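You operate a simulated robot arm through the tools that you are given. There is no shell and no other tool.

You run a simulated robot arm. Do the job below in one go: nothing can be reset, and whatever is moved stays where it is left.

Task
Seat the blue button in the set jig, shut the plate, torque bolts ONE, TWO, THREE.
Fine: the button from the grey stand; one run of the 4 N m driver a bolt, in that order; driver back in its holster; the spacer stays in. Set down upright: blue driver.

The check looks at the end state, three seconds after you hand in, the way a careful person would. Anything else that was tipped, shoved, dropped, spilled or broken makes it a failure.

Robot
A 7-joint arm with a two-finger parallel gripper, fixed in place. Base frame: the origin is on the floor under the middle of its stand, x ahead of it, y to its left, z up; the work surface is at about z = 0.86. Readings come in m, degrees, newtons and seconds.
It reaches about 1.479 m from its shoulder. Its first joint turns from -166.0 to 166.0 degrees. Payload 4.4 kg.
The TCP is the grasp point between the finger pads, 0.023 m short of the fingertips. In the tool frame z runs along the fingers and y along their closing line. Largest opening 0.094 m; finger width 0.038, thickness 0.01; the body of the gripper, 0.054 by 0.096 m, starts 0.039 m behind the TCP.
Orientation is that of the tool frame in the base frame, as a unit quaternion [w, x, y, z]. With the fingers straight down and closing along the base's y, the tool's x points along the base's -x, its y along +y and its z along -z.

Tools
- The arm moves only by the tool drive_tool. Its argument "rows" is a list of rows, each an object (a shift or turn left out is 0, a gripper value left out holds the last) with "xyz": the shift along the base's x, y, z in m, a list of three; "turn": the turn, a rotation vector about the base's x, y, z in degrees, a list of three. In form: [{"xyz": [x, y, z], "turn": [ax, ay, az]}, ...]. A call has 1 to 20 rows; each row shifts and turns the commanded pose from where the row before left it. "jaw" is the finger opening in m, from 0 to 0.094, set as the call begins (left out, the last holds). Each row takes 0.2 s and may step no farther than 0.05 m and 8.6 degrees from the row before; otherwise, or with a gripper value out of range, the whole call is refused. Where a pose cannot be reached the arm comes as near as it can. A force on the tool above 90 N (or 10 N above the force at the start of the call, whichever is more), or a blocked arm, ends the call early, and 0.2 s more pass. The fingers move at their own pace (about 0.072 m/s each) and stop on an object; they squeeze with about 23 N. The grip force told is the motor's: it shows also when the fingers shut on nothing. Time passes only in rows, and 0.2 s behind the last, so rows that do not move let the fingers close. The reply holds the time, the measured pose of the TCP, the force on the tool along the base axes, the opening and the grip force, in the units named above and with some noise, with the torque about the TCP (base axes, N m) and any sound that the robot's microphone picked up, and new pictures: "pictures" is both (left out), scene, wrist or none.
- Cameras (640 x 400 px; columns grow to the right, rows downward): "scene" is fixed at [0.0501, 0.4987, 1.6724]; the picture's right is [-0.30, -0.95, 0.00], its down [-0.68, 0.22, -0.70] and it looks along [0.67, -0.21, -0.72] (base axes); focal length 338 px, centre (320, 200). "wrist" rides on the gripper at [0.086, 0.016, -0.075] in the tool frame; the picture's right is [-0.18, 0.98, 0.00], its down [-0.58, -0.11, -0.81] and it looks along [-0.79, -0.15, 0.59] (tool axes); focal length 243 px, centre (320, 200). There is no depth. A picture from a camera that has moved, and an enlarged one, comes with that camera's place and axes in the base frame and with its lens.
- enlarge(camera, box): a new picture of the part [left, top, right, bottom] of that camera's present view, enlarged. No time passes.
- close_job(): hands the job in; it is judged then, once.

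Nothing tells you positions but the pictures and the camera data. Unless the task says otherwise, let go and move clear before handing in.

The tools are called as a command line: name --argument value ..., lists and objects as JSON in quotes. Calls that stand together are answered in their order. drive_tool: Moves the arm, as the interface text tells. Its arguments: {"type":"object","properties":{"rows":{"type":"array","items":{"type":"object","properties":{"xyz":{"type":"array","items":{"type":"number"}},"turn":{"type":"array","items":{"type":"number"}}}}},"jaw":{"type":"number"},"pictures":{"type":"string","enum":["both","scene","wrist","none"]}},"required":["rows"]} The other tools are called the same way: enlarge (camera, box) takes an enlarged picture of a part of a camera's view; close_job () hands the job in.

At the start:

```text
t: 0.0
tcp_pos: [0.6203, 0.1931, 1.2508]
ee_rot: [0.0, 0.0, 1.0, 0.0]
ft_force: [-0.7, 0.0, 1.5]
wrist_torque: [-0.01, -0.04, 0.03]
grip_width: 0.0943
finger_force: 0.1
```

scene: 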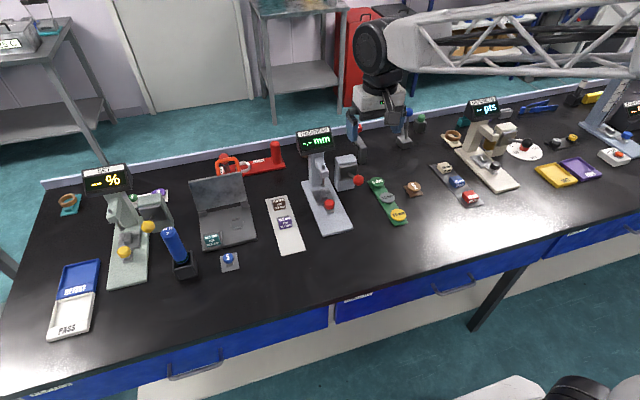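
wrist: 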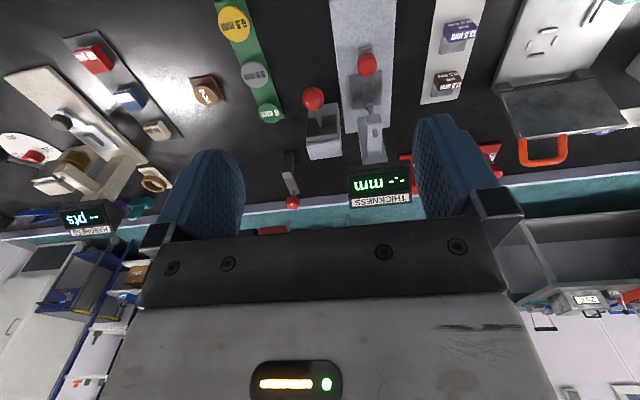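

I see a long bench with several test stations, a laptop-like jig with an open plate, a blue driver in a black holster, and a small grey stand with a blue item at around pixel (229,260). I'll look closer before moving.

enlarge --camera "scene" --box '[140, 140, 300, 290]'

enlarge --camera "scene" --box '[180, 160, 270, 280]'

enlarge --camera "scene" --box '[330, 80, 480, 220]'

enlarge --camera "scene" --box '[30, 140, 190, 350]'

```text
2.67 times, centred on (220, 215) of scene
camera zoom: at [0.0501, 0.4987, 1.6724], right [-0.3, -0.95, 0.0], down [-0.68, 0.22, -0.7], along [0.67, -0.21, -0.72], focal length 900 px, centre (587, 160)
```

zoom: 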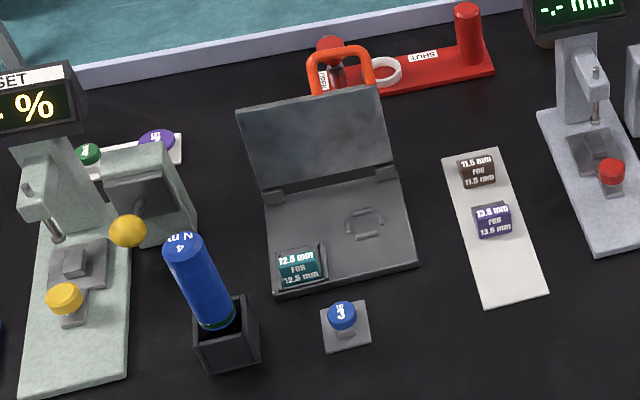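

```text
3.33 times, centred on (225, 220) of scene
camera zoom: at [0.0501, 0.4987, 1.6724], right [-0.3, -0.95, 0.0], down [-0.68, 0.22, -0.7], along [0.67, -0.21, -0.72], focal length 1125 px, centre (637, 133)
```

zoom: 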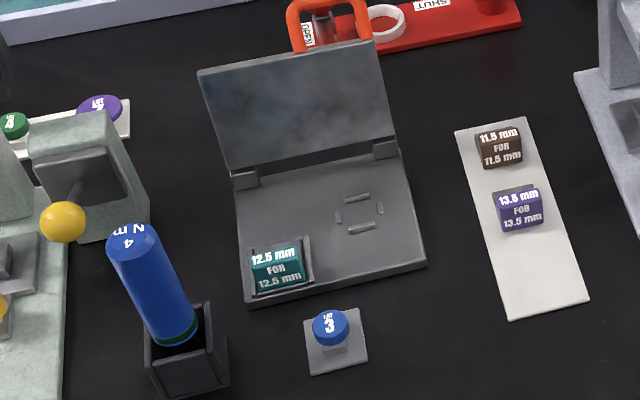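

```text
2.86 times, centred on (405, 150) of scene
camera zoom: at [0.0501, 0.4987, 1.6724], right [-0.3, -0.95, 0.0], down [-0.68, 0.22, -0.7], along [0.67, -0.21, -0.72], focal length 964 px, centre (77, 343)
```

zoom: 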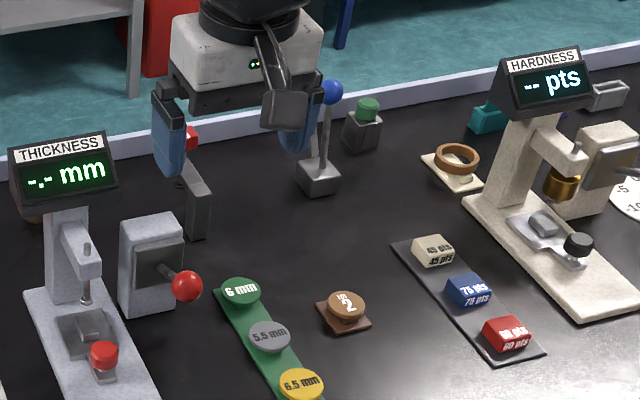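

```text
1.90 times, centred on (110, 245) of scene
camera zoom: at [0.0501, 0.4987, 1.6724], right [-0.3, -0.95, 0.0], down [-0.68, 0.22, -0.7], along [0.67, -0.21, -0.72], focal length 643 px, centre (720, 114)
```

zoom: 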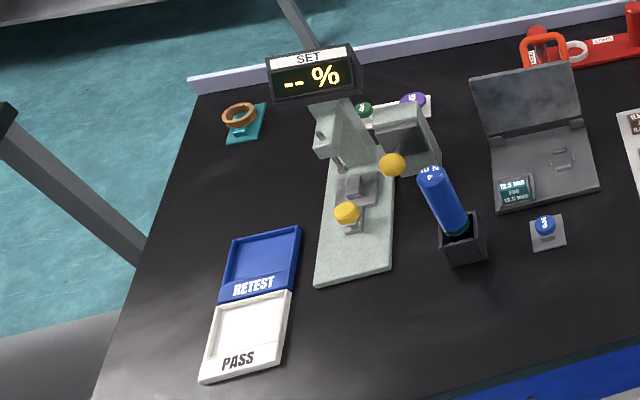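

The jig lies at about x 0.70–0.84, y 0.49–0.65, with the grey-stand button near (0.64, 0.58) and the driver holster just left of it. I'll move the wrist camera over there at a safe height for a better view.

drive_tool --rows '[{"xyz": [-0.01, 0.043, 0]}, {"xyz": [-0.01, 0.043, 0]}, {"xyz": [-0.01, 0.043, 0]}, {"xyz": [-0.01, 0.043, 0]}, {"xyz": [-0.01, 0.043, 0]}, {"xyz": [-0.01, 0.043, 0]}, {"xyz": [-0.01, 0.043, 0]}, {"xyz": [-0.01, 0.043, 0]}, {"xyz": [-0.01, 0.043, 0]}, {"xyz": [-0.01, 0.043, 0]}, {"xyz": [0, 0, 0]}]'

```text
t: 2.4
tcp_pos: [0.5197, 0.6234, 1.2519]
ee_rot: [-0.001, 0.001, 1.0, 0.0]
ft_force: [-0.4, 0.0, 0.1]
wrist_torque: [-0.02, 0.01, 0.0]
grip_width: 0.0939
finger_force: 0.1
camera wrist: at [0.4338, 0.6388, 1.326], right [0.18, 0.98, 0.0], down [0.58, -0.11, 0.81], along [0.79, -0.15, -0.59], focal length 243 px, centre (320, 200)
```

scene: 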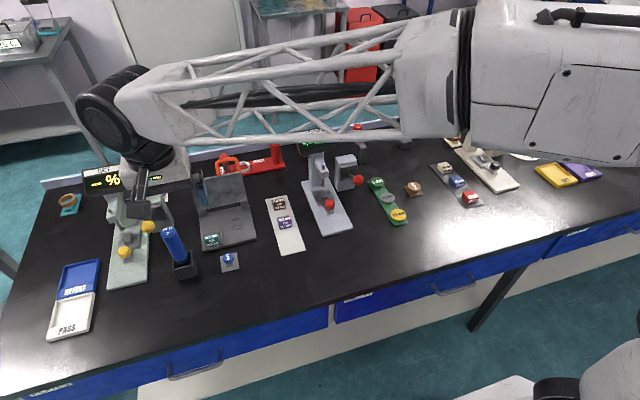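
wrist: 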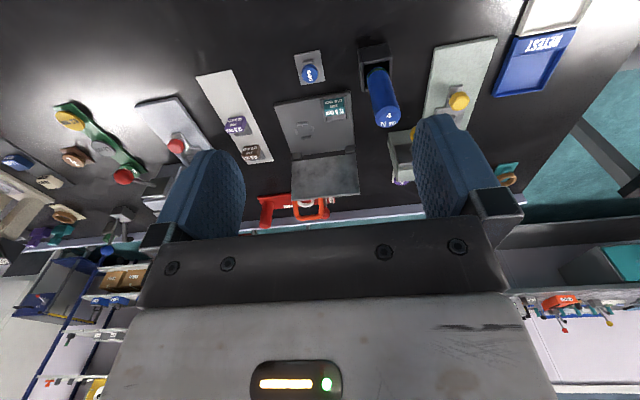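

enlarge --camera "wrist" --box '[240, 30, 440, 230]'

enlarge --camera "wrist" --box '[250, 140, 370, 230]'

```text
2.00 times, centred on (340, 130) of wrist
camera zoom: at [0.4338, 0.6388, 1.326], right [0.18, 0.98, 0.0], down [0.58, -0.11, 0.81], along [0.79, -0.15, -0.59], focal length 485 px, centre (280, 340)
```

zoom: 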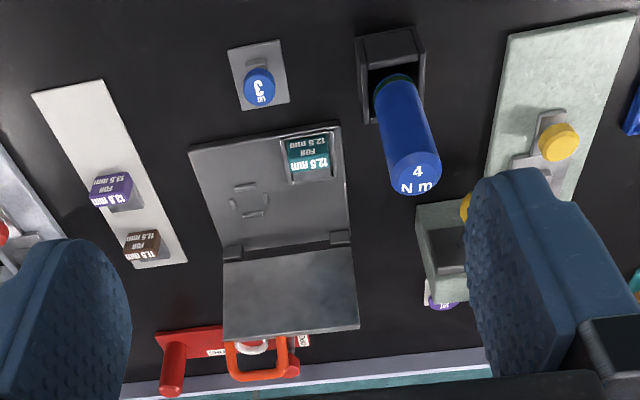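

```text
4.44 times, centred on (310, 185) of wrist
camera zoom: at [0.4338, 0.6388, 1.326], right [0.18, 0.98, 0.0], down [0.58, -0.11, 0.81], along [0.79, -0.15, -0.59], focal length 1078 px, centre (364, 267)
```

zoom: 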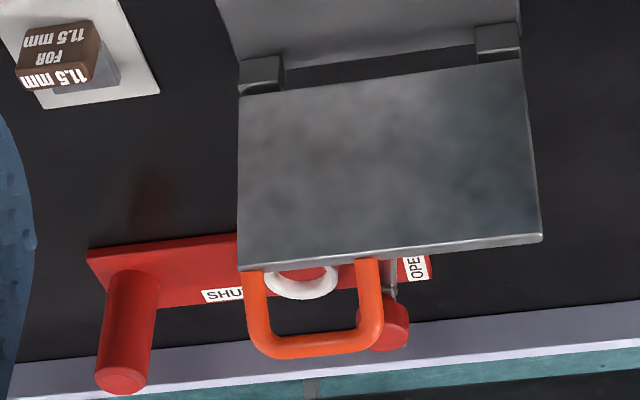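

The 4 N m driver stands in its black holster near (0.665, 0.697), with its top at about z 1.02. The plate's orange handle is near (0.884, 0.535, 1.015). I'll go nearer to the button and jig for more accurate positions.

drive_tool --rows '[{"xyz": [0.01, -0.008, -0.04]}, {"xyz": [0.01, -0.008, -0.04]}, {"xyz": [0.01, -0.008, -0.04]}, {"xyz": [0.01, -0.008, -0.04]}, {"xyz": [0.01, -0.008, -0.03]}, {"xyz": [0, 0, 0]}]'

```text
t: 3.8
tcp_pos: [0.5696, 0.5833, 1.0609]
ee_rot: [-0.001, -0.001, 1.0, 0.0]
ft_force: [0.6, 0.3, -0.5]
wrist_torque: [0.02, -0.01, 0.0]
grip_width: 0.0941
finger_force: 0.0
camera wrist: at [0.4837, 0.5987, 1.1353], right [0.18, 0.98, 0.0], down [0.58, -0.11, 0.81], along [0.79, -0.15, -0.59], focal length 243 px, centre (320, 200)
```

scene: 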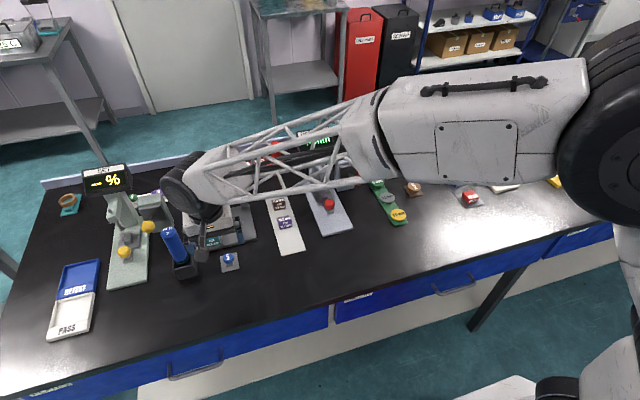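
wrist: 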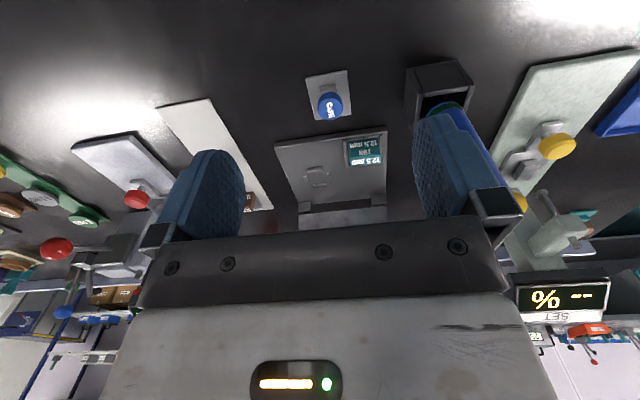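

enlarge --camera "wrist" --box '[260, 60, 400, 210]'

enlarge --camera "wrist" --box '[290, 60, 370, 130]'

enlarge --camera "wrist" --box '[270, 120, 390, 200]'

enlarge --camera "scene" --box '[200, 230, 260, 280]'

```text
2.67 times, centred on (330, 135) of wrist
camera zoom: at [0.4837, 0.5987, 1.1353], right [0.18, 0.98, 0.0], down [0.58, -0.11, 0.81], along [0.79, -0.15, -0.59], focal length 647 px, centre (293, 373)
```

zoom: 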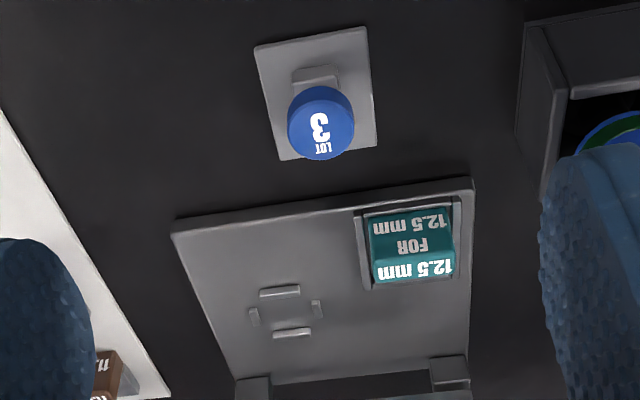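

```text
5.71 times, centred on (330, 95) of wrist
camera zoom: at [0.4837, 0.5987, 1.1353], right [0.18, 0.98, 0.0], down [0.58, -0.11, 0.81], along [0.79, -0.15, -0.59], focal length 1386 px, centre (263, 800)
```

zoom: 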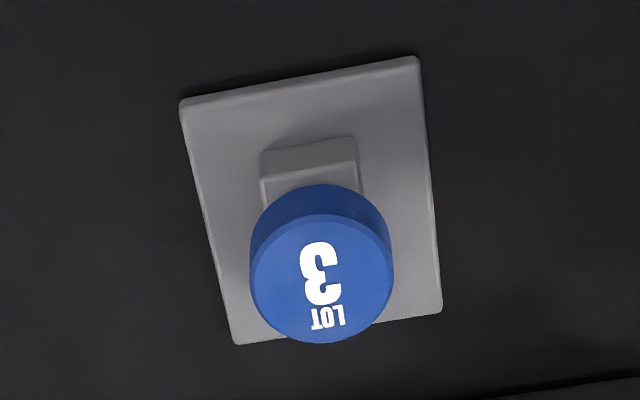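

```text
5.00 times, centred on (330, 160) of wrist
camera zoom: at [0.4837, 0.5987, 1.1353], right [0.18, 0.98, 0.0], down [0.58, -0.11, 0.81], along [0.79, -0.15, -0.59], focal length 1213 px, centre (270, 400)
```

zoom: 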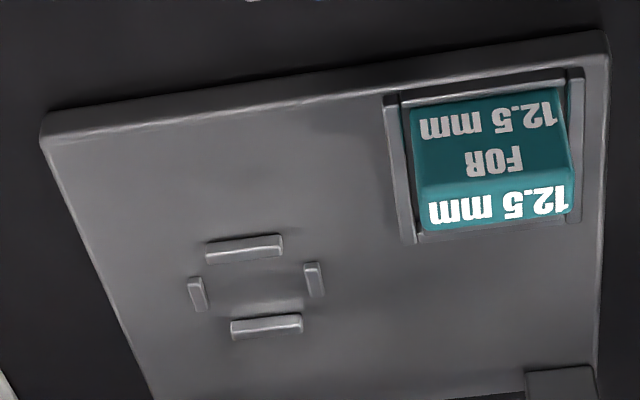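

```text
8.00 times, centred on (230, 255) of scene
camera zoom: at [0.0501, 0.4987, 1.6724], right [-0.3, -0.95, 0.0], down [-0.68, 0.22, -0.7], along [0.67, -0.21, -0.72], focal length 2701 px, centre (1040, -240)
```

zoom: 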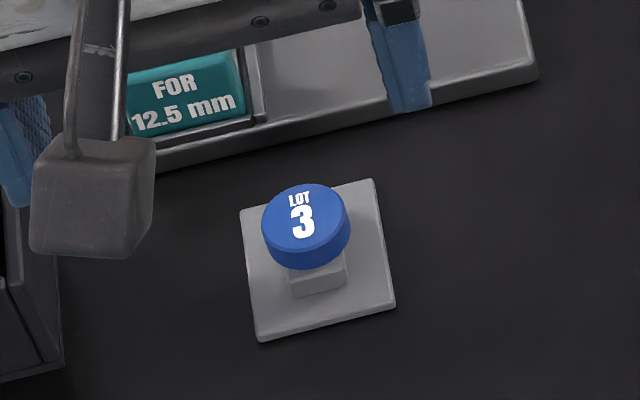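

The button is a disc about 30 mm across on a small post at about (0.644, 0.580), with its top near z 0.889. The jig seat is near (0.768, 0.541). I'll hover over the button and refine those numbers.

drive_tool --rows '[{"xyz": [0.025, -0.0011, -0.02]}, {"xyz": [0.025, -0.0011, -0.03]}, {"xyz": [0.0244, -0.0011, -0.03]}, {"xyz": [0, 0, -0.02]}, {"xyz": [0, 0, 0]}]'

```text
t: 5.0
tcp_pos: [0.6451, 0.5779, 0.9596]
ee_rot: [0.0, 0.0, 1.0, 0.0]
ft_force: [0.8, 0.8, 0.0]
wrist_torque: [0.0, 0.0, 0.03]
grip_width: 0.0939
finger_force: 0.0
camera wrist: at [0.5588, 0.5953, 1.0346], right [0.18, 0.98, 0.0], down [0.58, -0.11, 0.81], along [0.79, -0.15, -0.59], focal length 243 px, centre (320, 200)
```

scene: 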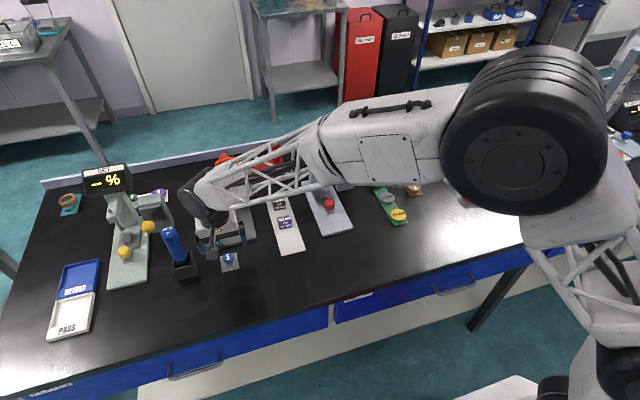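
wrist: 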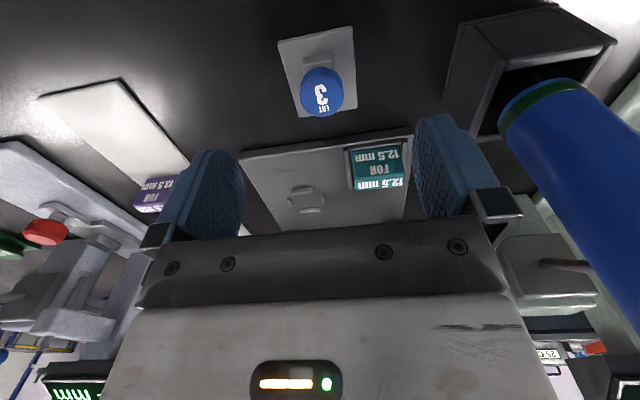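

enlarge --camera "wrist" --box '[270, 20, 370, 130]'

enlarge --camera "wrist" --box '[240, 130, 420, 230]'

enlarge --camera "wrist" --box '[430, 0, 640, 220]'

```text
3.64 times, centred on (320, 75) of wrist
camera zoom: at [0.5588, 0.5953, 1.0346], right [0.18, 0.98, 0.0], down [0.58, -0.11, 0.81], along [0.79, -0.15, -0.59], focal length 882 px, centre (320, 654)
```

zoom: 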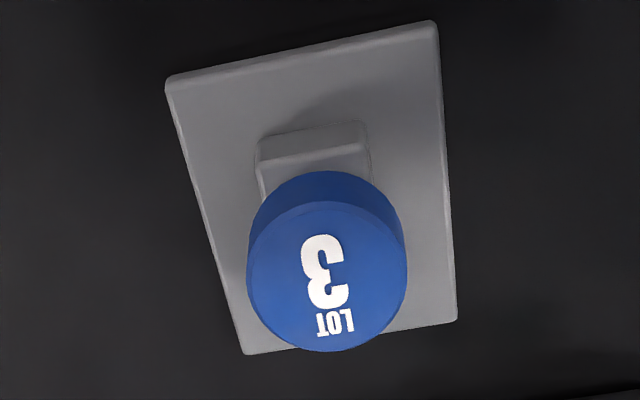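

```text
3.56 times, centred on (330, 180) of wrist
camera zoom: at [0.5588, 0.5953, 1.0346], right [0.18, 0.98, 0.0], down [0.58, -0.11, 0.81], along [0.79, -0.15, -0.59], focal length 863 px, centre (284, 271)
```

zoom: 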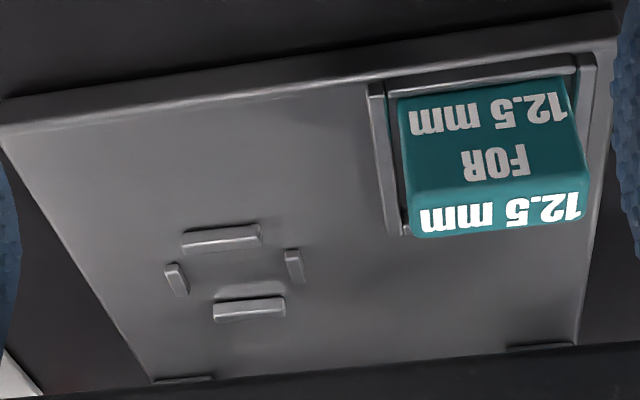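

```text
1.82 times, centred on (535, 110) of wrist
camera zoom: at [0.5588, 0.5953, 1.0346], right [0.18, 0.98, 0.0], down [0.58, -0.11, 0.81], along [0.79, -0.15, -0.59], focal length 441 px, centre (-71, 364)
```

zoom: 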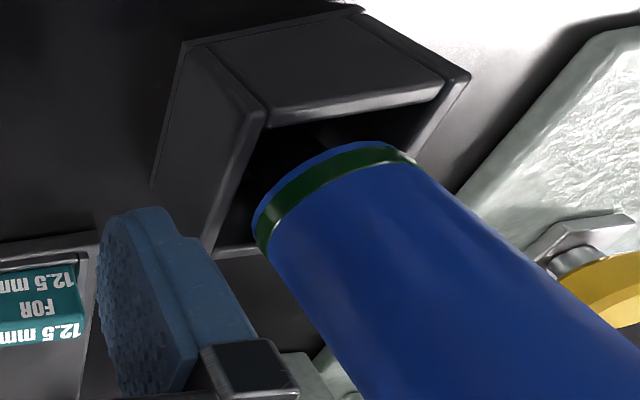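

The button sits within a millimetre of the midpoint between the fingers. I'll descend so the fingertips overlap only the upper part of the disc, to keep clear of the seat ridges later.

drive_tool --rows '[{"xyz": [-0.001, 0.001, -0.02]}, {"xyz": [0, 0, -0.02]}, {"xyz": [0, 0, -0.01]}, {"xyz": [0, 0, -0.005]}, {"xyz": [0, 0, 0]}]' --pictures "both"

```text
t: 6.2
tcp_pos: [0.6436, 0.5797, 0.9053]
ee_rot: [-0.001, 0.0, 1.0, 0.0]
ft_force: [0.1, 0.3, 0.6]
wrist_torque: [0.0, -0.02, 0.02]
grip_width: 0.0939
finger_force: 0.1
camera wrist: at [0.5575, 0.5964, 0.9801], right [0.18, 0.98, 0.0], down [0.58, -0.11, 0.81], along [0.79, -0.15, -0.59], focal length 243 px, centre (320, 200)
```

scene: 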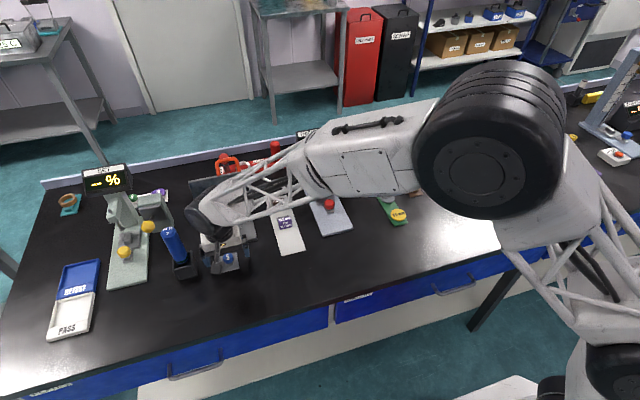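
wrist: 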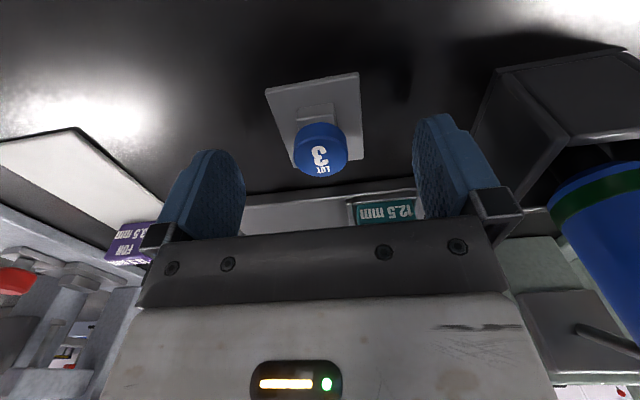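

enlarge --camera "wrist" --box '[240, 60, 400, 190]'

enlarge --camera "scene" --box '[190, 220, 260, 280]'

```text
3.08 times, centred on (320, 125) of wrist
camera zoom: at [0.5575, 0.5964, 0.9801], right [0.18, 0.98, 0.0], down [0.58, -0.11, 0.81], along [0.79, -0.15, -0.59], focal length 746 px, centre (320, 431)
```

zoom: 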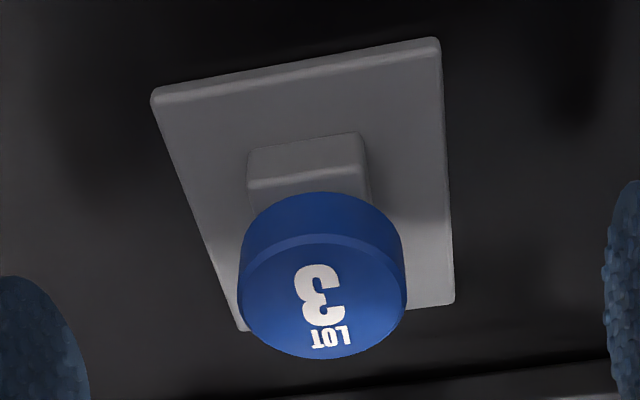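

```text
6.67 times, centred on (225, 250) of scene
camera zoom: at [0.0501, 0.4987, 1.6724], right [-0.3, -0.95, 0.0], down [-0.68, 0.22, -0.7], along [0.67, -0.21, -0.72], focal length 2250 px, centre (953, -133)
```

zoom: 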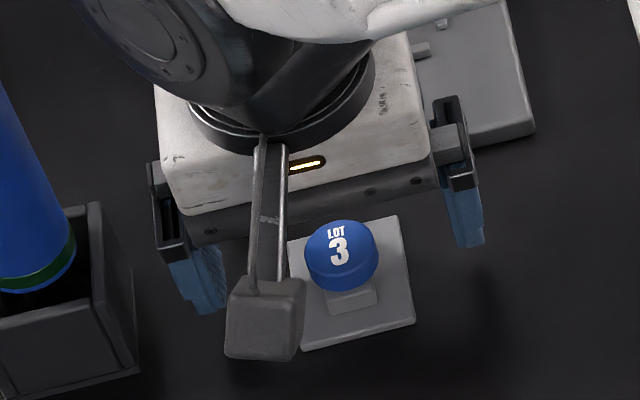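

The button top is at about (0.644, 0.581, 0.889), level and centred between the fingers. I'll rise 1 mm so the fingers clear the ridges when seating, then close.

drive_tool --rows '[{"xyz": [0, 0.001, 0.001]}, {"xyz": [0, 0, 0]}, {"xyz": [0, 0, 0]}, {"xyz": [0, 0, 0]}, {"xyz": [0, 0, 0]}]' --jaw 0.02

```text
t: 7.4
tcp_pos: [0.642, 0.5807, 0.9067]
ee_rot: [0.0, 0.001, 1.0, 0.0]
ft_force: [0.2, 0.9, 0.9]
wrist_torque: [0.05, 0.02, 0.02]
grip_width: 0.0269
finger_force: 23.0
camera wrist: at [0.5574, 0.5974, 0.9814], right [0.18, 0.98, 0.0], down [0.58, -0.11, 0.81], along [0.79, -0.15, -0.59], focal length 243 px, centre (320, 200)
```

scene: 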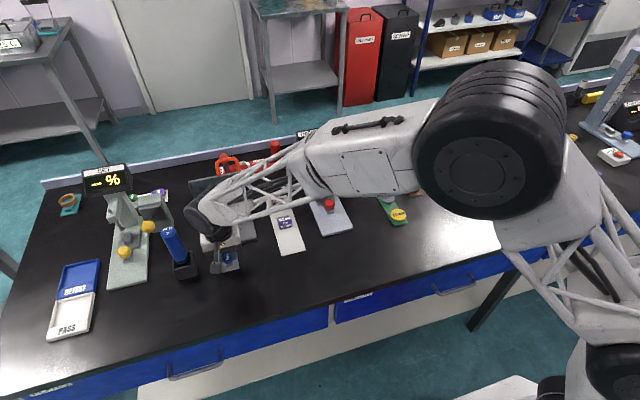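
wrist: 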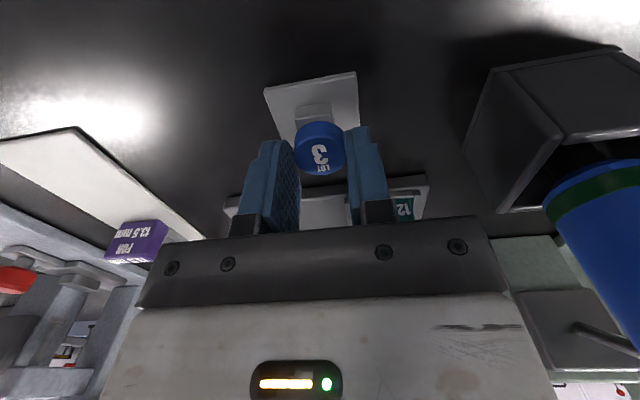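

The grip has stopped on the button at 27 mm. I'll lift straight up and check it.

drive_tool --rows '[{"xyz": [0, 0, 0.01]}, {"xyz": [0, 0, 0.02]}, {"xyz": [0, 0, 0.03]}, {"xyz": [0, 0, 0]}]'

enlarge --camera "wrist" --box '[230, 60, 410, 220]'

enlarge --camera "scene" --box '[190, 210, 270, 280]'

```text
t: 8.4
tcp_pos: [0.6426, 0.5824, 0.9665]
ee_rot: [0.0, 0.0, 1.0, 0.001]
ft_force: [0.3, 0.1, 0.1]
wrist_torque: [-0.01, 0.01, 0.01]
grip_width: 0.027
finger_force: 22.9
camera wrist: at [0.5572, 0.5974, 1.0416], right [0.18, 0.98, 0.0], down [0.58, -0.11, 0.81], along [0.79, -0.15, -0.59], focal length 243 px, centre (320, 200)
```

scene: 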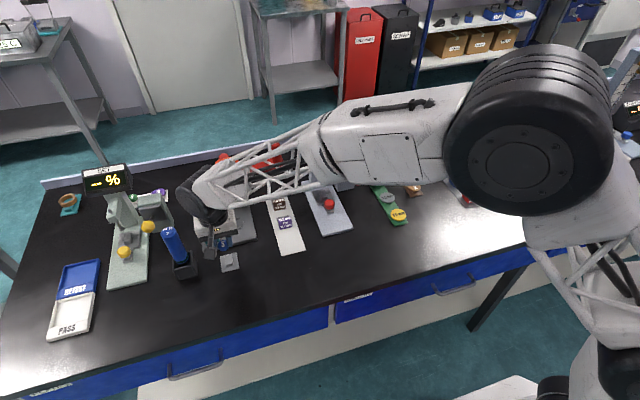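
wrist: 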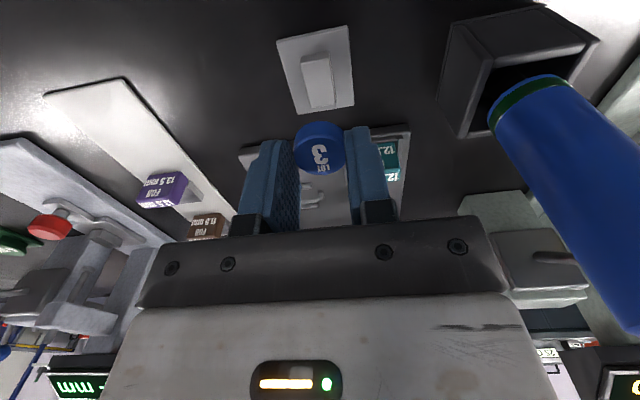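

```text
2.50 times, centred on (320, 140) of wrist
camera zoom: at [0.5572, 0.5974, 1.0416], right [0.18, 0.98, 0.0], down [0.58, -0.11, 0.81], along [0.79, -0.15, -0.59], focal length 606 px, centre (320, 350)
```

zoom: 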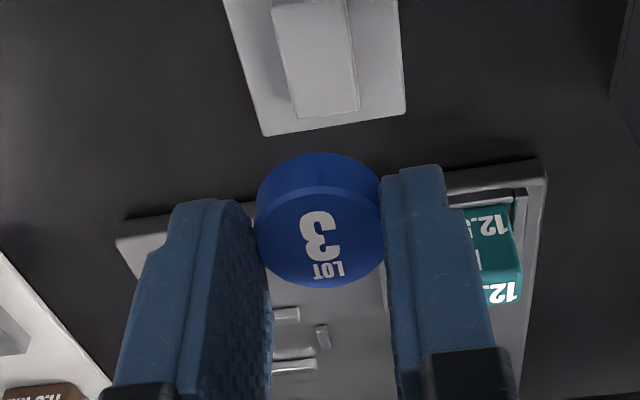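

```text
5.71 times, centred on (230, 245) of scene
camera zoom: at [0.0501, 0.4987, 1.6724], right [-0.3, -0.95, 0.0], down [-0.68, 0.22, -0.7], along [0.67, -0.21, -0.72], focal length 1929 px, centre (834, -57)
```

zoom: 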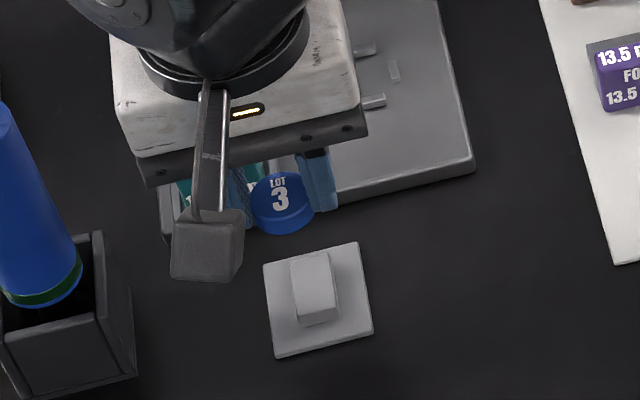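

The button is held level and centred on the TCP, and the stand is still in place. Next I'll hover above the jig seat to look steeply down and pin its position.

drive_tool --rows '[{"xyz": [0, 0, 0.04]}, {"xyz": [0.01, 0, 0.045]}, {"xyz": [0.035, -0.012, 0.01]}, {"xyz": [0.04, -0.014, 0]}, {"xyz": [0.035, -0.012, 0]}, {"xyz": [0.004, 0, 0]}, {"xyz": [0, 0, 0]}]'

enlarge --camera "wrist" --box '[200, 0, 420, 140]'

enlarge --camera "wrist" --box '[270, 0, 370, 70]'

```text
t: 10.0
tcp_pos: [0.767, 0.5424, 1.0615]
ee_rot: [0.0, -0.001, 1.0, 0.0]
ft_force: [0.1, -0.4, -0.3]
wrist_torque: [0.01, 0.02, 0.02]
grip_width: 0.0266
finger_force: 22.9
camera wrist: at [0.681, 0.5594, 1.1364], right [0.18, 0.98, 0.0], down [0.58, -0.11, 0.81], along [0.79, -0.15, -0.59], focal length 243 px, centre (320, 200)
```

scene: 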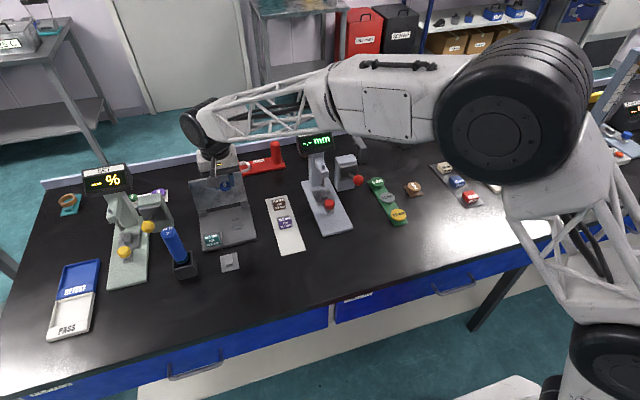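
wrist: 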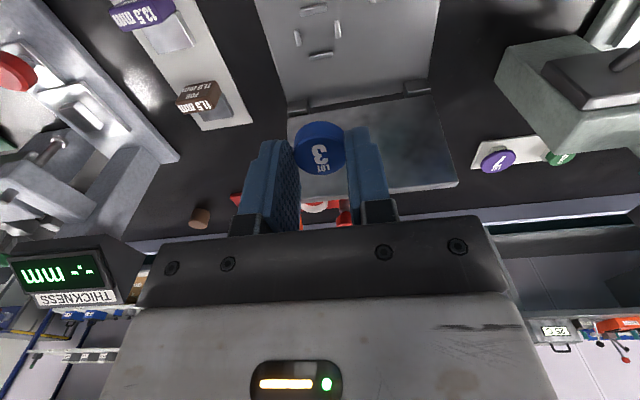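

```text
2.86 times, centred on (310, 70) of wrist
camera zoom: at [0.681, 0.5594, 1.1364], right [0.18, 0.98, 0.0], down [0.58, -0.11, 0.81], along [0.79, -0.15, -0.59], focal length 693 px, centre (349, 571)
```

zoom: 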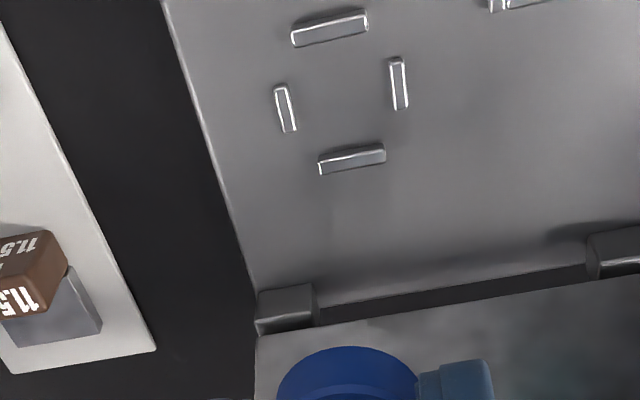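

```text
5.71 times, centred on (320, 35) of wrist
camera zoom: at [0.681, 0.5594, 1.1364], right [0.18, 0.98, 0.0], down [0.58, -0.11, 0.81], along [0.79, -0.15, -0.59], focal length 1386 px, centre (320, 1143)
```

zoom: 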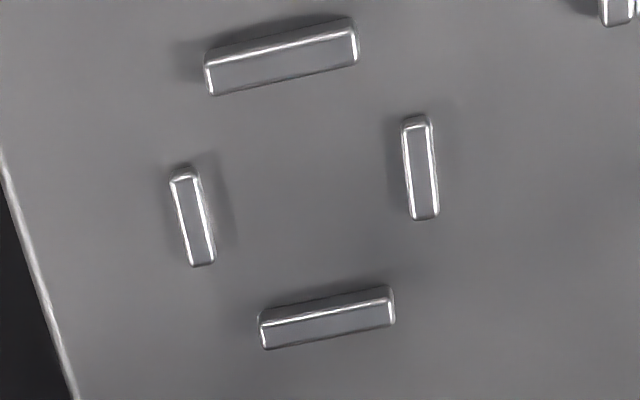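

The four ridges centre at about (0.772, 0.5405) with a 34 mm pocket, so the 27 mm button has around 3 mm of slack. I'll make a small correction and go down to just above the seat.

drive_tool --rows '[{"xyz": [0.0048, -0.003, -0.03]}, {"xyz": [0, 0, -0.04]}, {"xyz": [0, 0, -0.04]}, {"xyz": [0, 0, -0.03]}, {"xyz": [0, 0, -0.012]}, {"xyz": [0, 0, 0]}]'

enlarge --camera "wrist" --box '[240, 80, 400, 210]'

enlarge --camera "scene" --box '[190, 170, 270, 260]'

```text
t: 11.4
tcp_pos: [0.7708, 0.5403, 0.9113]
ee_rot: [0.001, 0.0, 1.0, 0.0]
ft_force: [-0.6, 2.0, 6.5]
wrist_torque: [0.14, -0.1, 0.07]
grip_width: 0.0267
finger_force: 22.3
camera wrist: at [0.6866, 0.5564, 0.9852], right [0.18, 0.98, 0.0], down [0.58, -0.11, 0.81], along [0.79, -0.15, -0.59], focal length 243 px, centre (320, 200)
```

scene: 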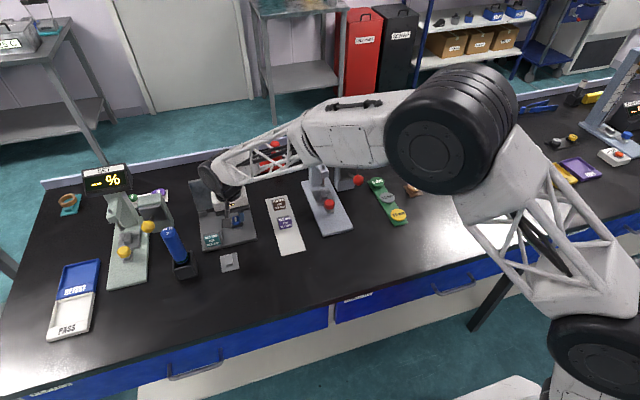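
wrist: 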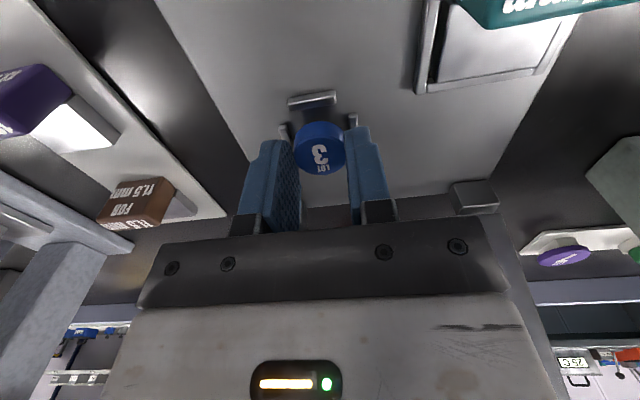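

```text
3.08 times, centred on (320, 145) of wrist
camera zoom: at [0.6866, 0.5564, 0.9852], right [0.18, 0.98, 0.0], down [0.58, -0.11, 0.81], along [0.79, -0.15, -0.59], focal length 746 px, centre (320, 369)
```

zoom: 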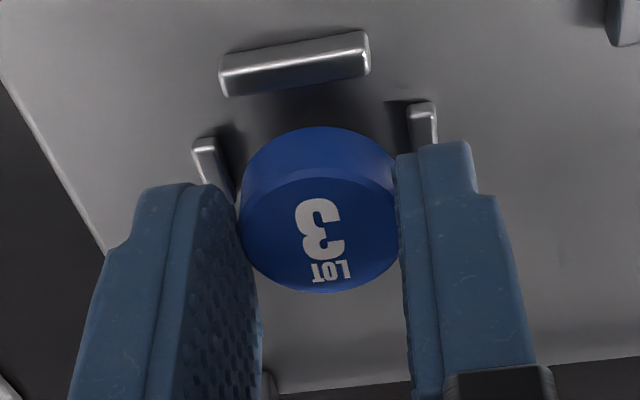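

```text
4.44 times, centred on (230, 215) of scene
camera zoom: at [0.0501, 0.4987, 1.6724], right [-0.3, -0.95, 0.0], down [-0.68, 0.22, -0.7], along [0.67, -0.21, -0.72], focal length 1500 px, centre (720, 133)
```

zoom: 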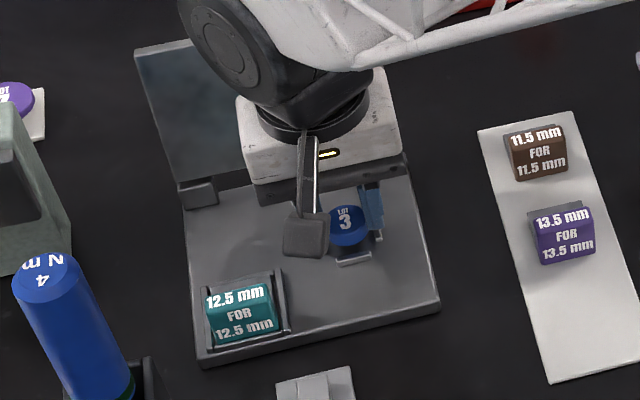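

I felt about 6 N of contact slightly higher than expected, at TCP z 0.911. I'll look closely at what is touching before doing anything else.

enlarge --camera "wrist" --box '[270, 80, 370, 160]'

enlarge --camera "scene" --box '[215, 190, 255, 225]'

enlarge --camera "scene" --box '[180, 140, 280, 220]'

```text
5.00 times, centred on (320, 120) of wrist
camera zoom: at [0.6866, 0.5564, 0.9852], right [0.18, 0.98, 0.0], down [0.58, -0.11, 0.81], along [0.79, -0.15, -0.59], focal length 1213 px, centre (320, 600)
```

zoom: 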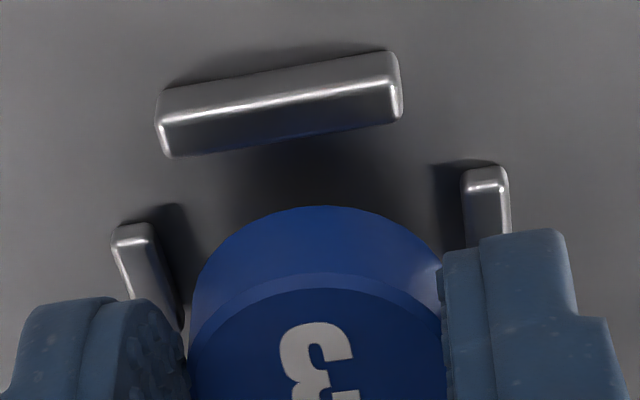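

```text
11.43 times, centred on (235, 208) of scene
camera zoom: at [0.0501, 0.4987, 1.6724], right [-0.3, -0.95, 0.0], down [-0.68, 0.22, -0.7], along [0.67, -0.21, -0.72], focal length 3858 px, centre (1291, 114)
```

zoom: 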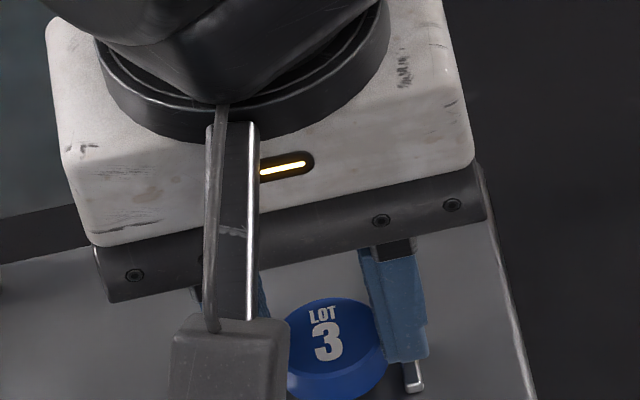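

```text
5.00 times, centred on (230, 180) of scene
camera zoom: at [0.0501, 0.4987, 1.6724], right [-0.3, -0.95, 0.0], down [-0.68, 0.22, -0.7], along [0.67, -0.21, -0.72], focal length 1688 px, centre (770, 300)
```

zoom: 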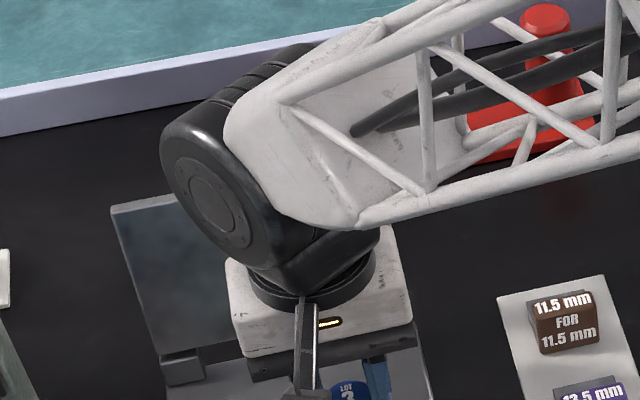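

drive_tool --rows '[{"xyz": [0, 0, 0]}]' --pictures "none"

drive_tool --rows '[{"xyz": [0, 0, 0.003]}, {"xyz": [0, 0, 0]}]' --pictures "none"

```text
t: 11.8
tcp_pos: [0.7711, 0.5399, 0.9107]
ee_rot: [0.001, 0.0, 1.0, 0.0]
ft_force: [0.3, -1.3, 9.8]
wrist_torque: [-0.04, -0.15, -0.04]
grip_width: 0.0269
finger_force: 23.2
```

```text
t: 12.4
tcp_pos: [0.7725, 0.5394, 0.9137]
ee_rot: [0.0, -0.001, 1.0, 0.001]
ft_force: [0.5, 0.8, 0.0]
wrist_torque: [0.0, -0.01, 0.02]
grip_width: 0.0267
finger_force: 23.2
```

Torque readings place the contact at about 15 mm on the far side of the TCP, so the button's far rim is probably catching the far ridge. I'll shift back toward the robot by 2.5 mm and lower in small steps.

drive_tool --rows '[{"xyz": [-0.0025, 0.0007, 0.001]}, {"xyz": [0, 0, 0]}, {"xyz": [0, 0, -0.003]}, {"xyz": [0, 0, 0]}]' --pictures "none"

drive_tool --rows '[{"xyz": [0, 0, -0.002]}, {"xyz": [0, 0, 0]}]' --pictures "none"

```text
t: 13.4
tcp_pos: [0.7691, 0.54, 0.9114]
ee_rot: [0.0, 0.0, 1.0, 0.0]
ft_force: [0.1, -1.0, 0.0]
wrist_torque: [-0.01, 0.01, -0.04]
grip_width: 0.027
finger_force: 23.1
```

```text
t: 14.0
tcp_pos: [0.7693, 0.5416, 0.9098]
ee_rot: [0.0, 0.0, 1.0, 0.0]
ft_force: [-0.7, 0.1, -0.8]
wrist_torque: [-0.01, 0.01, 0.0]
grip_width: 0.0272
finger_force: 22.4
```

drive_tool --rows '[{"xyz": [0, 0, -0.002]}, {"xyz": [0, 0, 0]}]' --pictures "none"

drive_tool --rows '[{"xyz": [0, 0, -0.0015]}, {"xyz": [0, 0, 0]}]' --pictures "wrist"

enlarge --camera "wrist" --box '[270, 80, 370, 160]'

```text
t: 14.6
tcp_pos: [0.7688, 0.5403, 0.9073]
ee_rot: [-0.001, 0.0, 1.0, 0.0]
ft_force: [-0.1, -0.6, -0.1]
wrist_torque: [0.0, -0.01, 0.01]
grip_width: 0.0268
finger_force: 23.2
```

```text
t: 15.2
tcp_pos: [0.769, 0.5406, 0.9066]
ee_rot: [0.0, 0.0, 1.0, 0.0]
ft_force: [-0.2, -0.7, -0.9]
wrist_torque: [0.02, 0.0, 0.02]
grip_width: 0.0267
finger_force: 23.0
camera wrist: at [0.6833, 0.557, 0.9799], right [0.18, 0.98, 0.0], down [0.58, -0.11, 0.81], along [0.79, -0.15, -0.59], focal length 243 px, centre (320, 200)
```

wrist: 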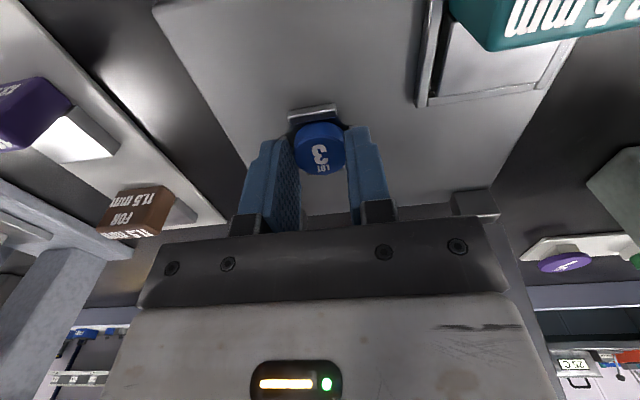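

```text
5.00 times, centred on (320, 120) of wrist
camera zoom: at [0.6833, 0.557, 0.9799], right [0.18, 0.98, 0.0], down [0.58, -0.11, 0.81], along [0.79, -0.15, -0.59], focal length 1213 px, centre (320, 600)
```

zoom: 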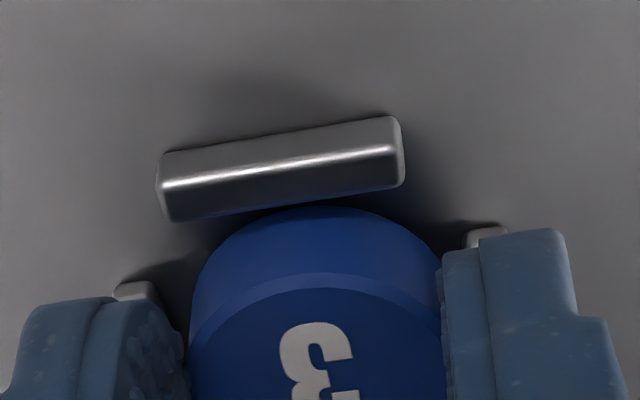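

The button is now down inside the pocket, with a gap to the front ridge. I'll continue down in small steps until it touches.

drive_tool --rows '[{"xyz": [0, 0, -0.0015]}, {"xyz": [0, 0, 0]}]' --pictures "none"

drive_tool --rows '[{"xyz": [0, 0, -0.0015]}, {"xyz": [0, 0, 0]}]' --pictures "none"

drive_tool --rows '[{"xyz": [0, 0, -0.001]}, {"xyz": [0, 0, 0]}]' --pictures "none"

```text
t: 15.8
tcp_pos: [0.7692, 0.5406, 0.9044]
ee_rot: [0.001, 0.0, 1.0, 0.0]
ft_force: [-2.3, 2.4, 9.3]
wrist_torque: [0.15, 0.04, 0.05]
grip_width: 0.0269
finger_force: 23.4
```

```text
t: 16.4
tcp_pos: [0.7701, 0.5417, 0.9044]
ee_rot: [0.001, 0.0, 1.0, 0.001]
ft_force: [-2.9, 0.2, 25.9]
wrist_torque: [0.0, 0.02, -0.02]
grip_width: 0.0268
finger_force: 23.4
```

```text
t: 17.0
tcp_pos: [0.7692, 0.5403, 0.9026]
ee_rot: [0.001, 0.0, 1.0, 0.0]
ft_force: [5.6, 6.2, 29.0]
wrist_torque: [0.29, -0.22, 0.03]
grip_width: 0.027
finger_force: 22.7
```

I have firm contact now at about TCP z 0.904. I'll relieve the push and check the view before releasing.

drive_tool --rows '[{"xyz": [0, 0, 0.0025]}, {"xyz": [0, 0, 0]}]' --pictures "wrist"

enlarge --camera "wrist" --box '[270, 80, 370, 160]'

```text
t: 17.6
tcp_pos: [0.7684, 0.5397, 0.9024]
ee_rot: [-0.001, 0.0, 1.0, -0.001]
ft_force: [4.0, 0.1, 6.8]
wrist_torque: [0.01, -0.13, 0.0]
grip_width: 0.0266
finger_force: 23.2
camera wrist: at [0.683, 0.5566, 0.9772], right [0.18, 0.98, 0.0], down [0.58, -0.11, 0.81], along [0.79, -0.15, -0.59], focal length 243 px, centre (320, 200)
```

wrist: 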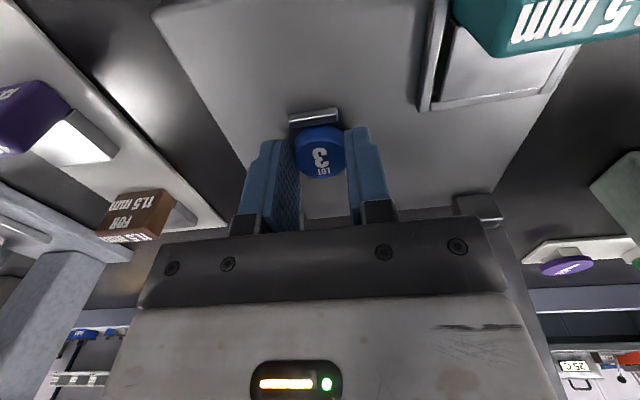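

```text
5.00 times, centred on (320, 120) of wrist
camera zoom: at [0.683, 0.5566, 0.9772], right [0.18, 0.98, 0.0], down [0.58, -0.11, 0.81], along [0.79, -0.15, -0.59], focal length 1213 px, centre (320, 600)
```

zoom: 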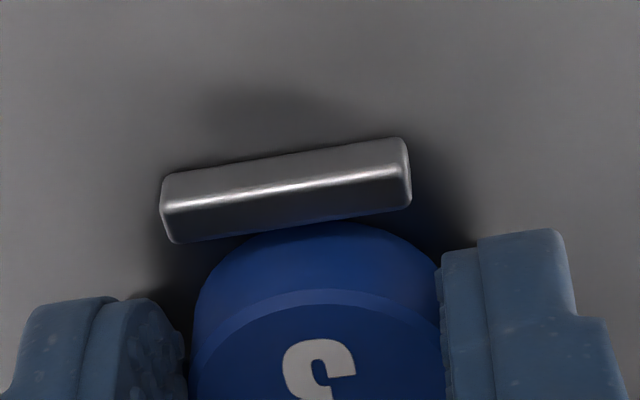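

The button was pressed about 2 mm up in the grip, so it is resting on the jig surface. I'll release it and lift away.

drive_tool --rows '[{"xyz": [0, 0, 0]}, {"xyz": [0, 0, 0]}, {"xyz": [0, 0, 0.005]}, {"xyz": [0, 0, 0.02]}, {"xyz": [0, 0, 0.03]}, {"xyz": [0, 0, 0.03]}, {"xyz": [0, 0, 0.03]}, {"xyz": [0, 0, 0.03]}, {"xyz": [0, 0, 0]}]' --jaw 0.05

enlarge --camera "wrist" --box '[240, 0, 400, 110]'

enlarge --camera "scene" --box '[190, 170, 270, 260]'

```text
t: 19.6
tcp_pos: [0.7697, 0.5404, 1.0502]
ee_rot: [0.0, 0.0, 1.0, 0.0]
ft_force: [0.3, 0.5, -0.2]
wrist_torque: [0.03, 0.01, 0.01]
grip_width: 0.0499
finger_force: 0.1
camera wrist: at [0.6831, 0.5572, 1.1234], right [0.18, 0.98, 0.0], down [0.58, -0.11, 0.81], along [0.79, -0.15, -0.59], focal length 243 px, centre (320, 200)
```

scene: 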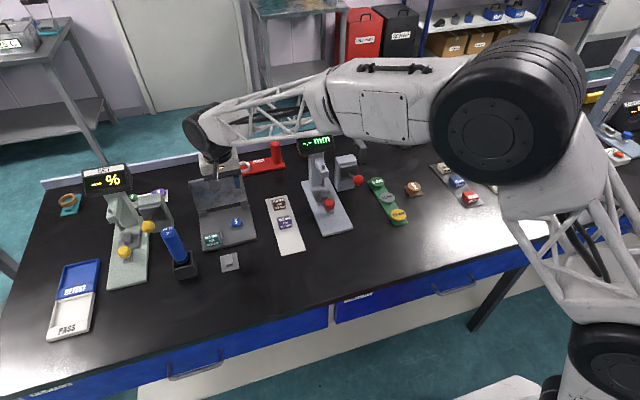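
wrist: 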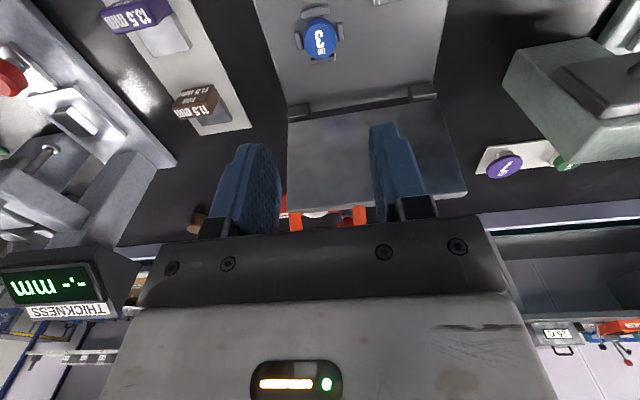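

```text
3.64 times, centred on (320, 55) of wrist
camera zoom: at [0.6831, 0.5572, 1.1234], right [0.18, 0.98, 0.0], down [0.58, -0.11, 0.81], along [0.79, -0.15, -0.59], focal length 882 px, centre (320, 727)
```

zoom: 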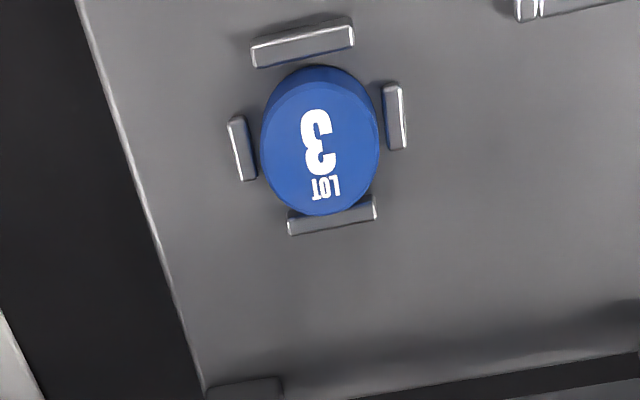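

```text
4.44 times, centred on (230, 215) of scene
camera zoom: at [0.0501, 0.4987, 1.6724], right [-0.3, -0.95, 0.0], down [-0.68, 0.22, -0.7], along [0.67, -0.21, -0.72], focal length 1500 px, centre (720, 133)
```

zoom: 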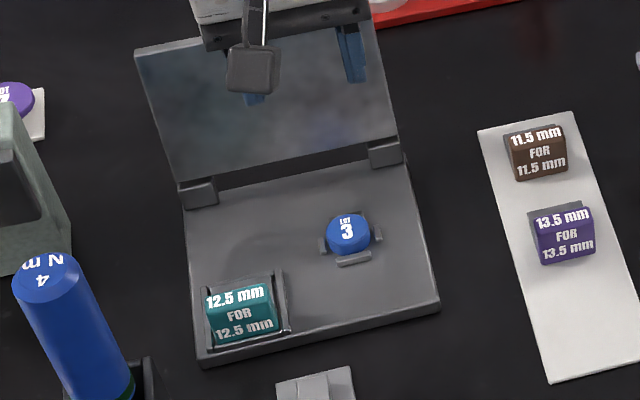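

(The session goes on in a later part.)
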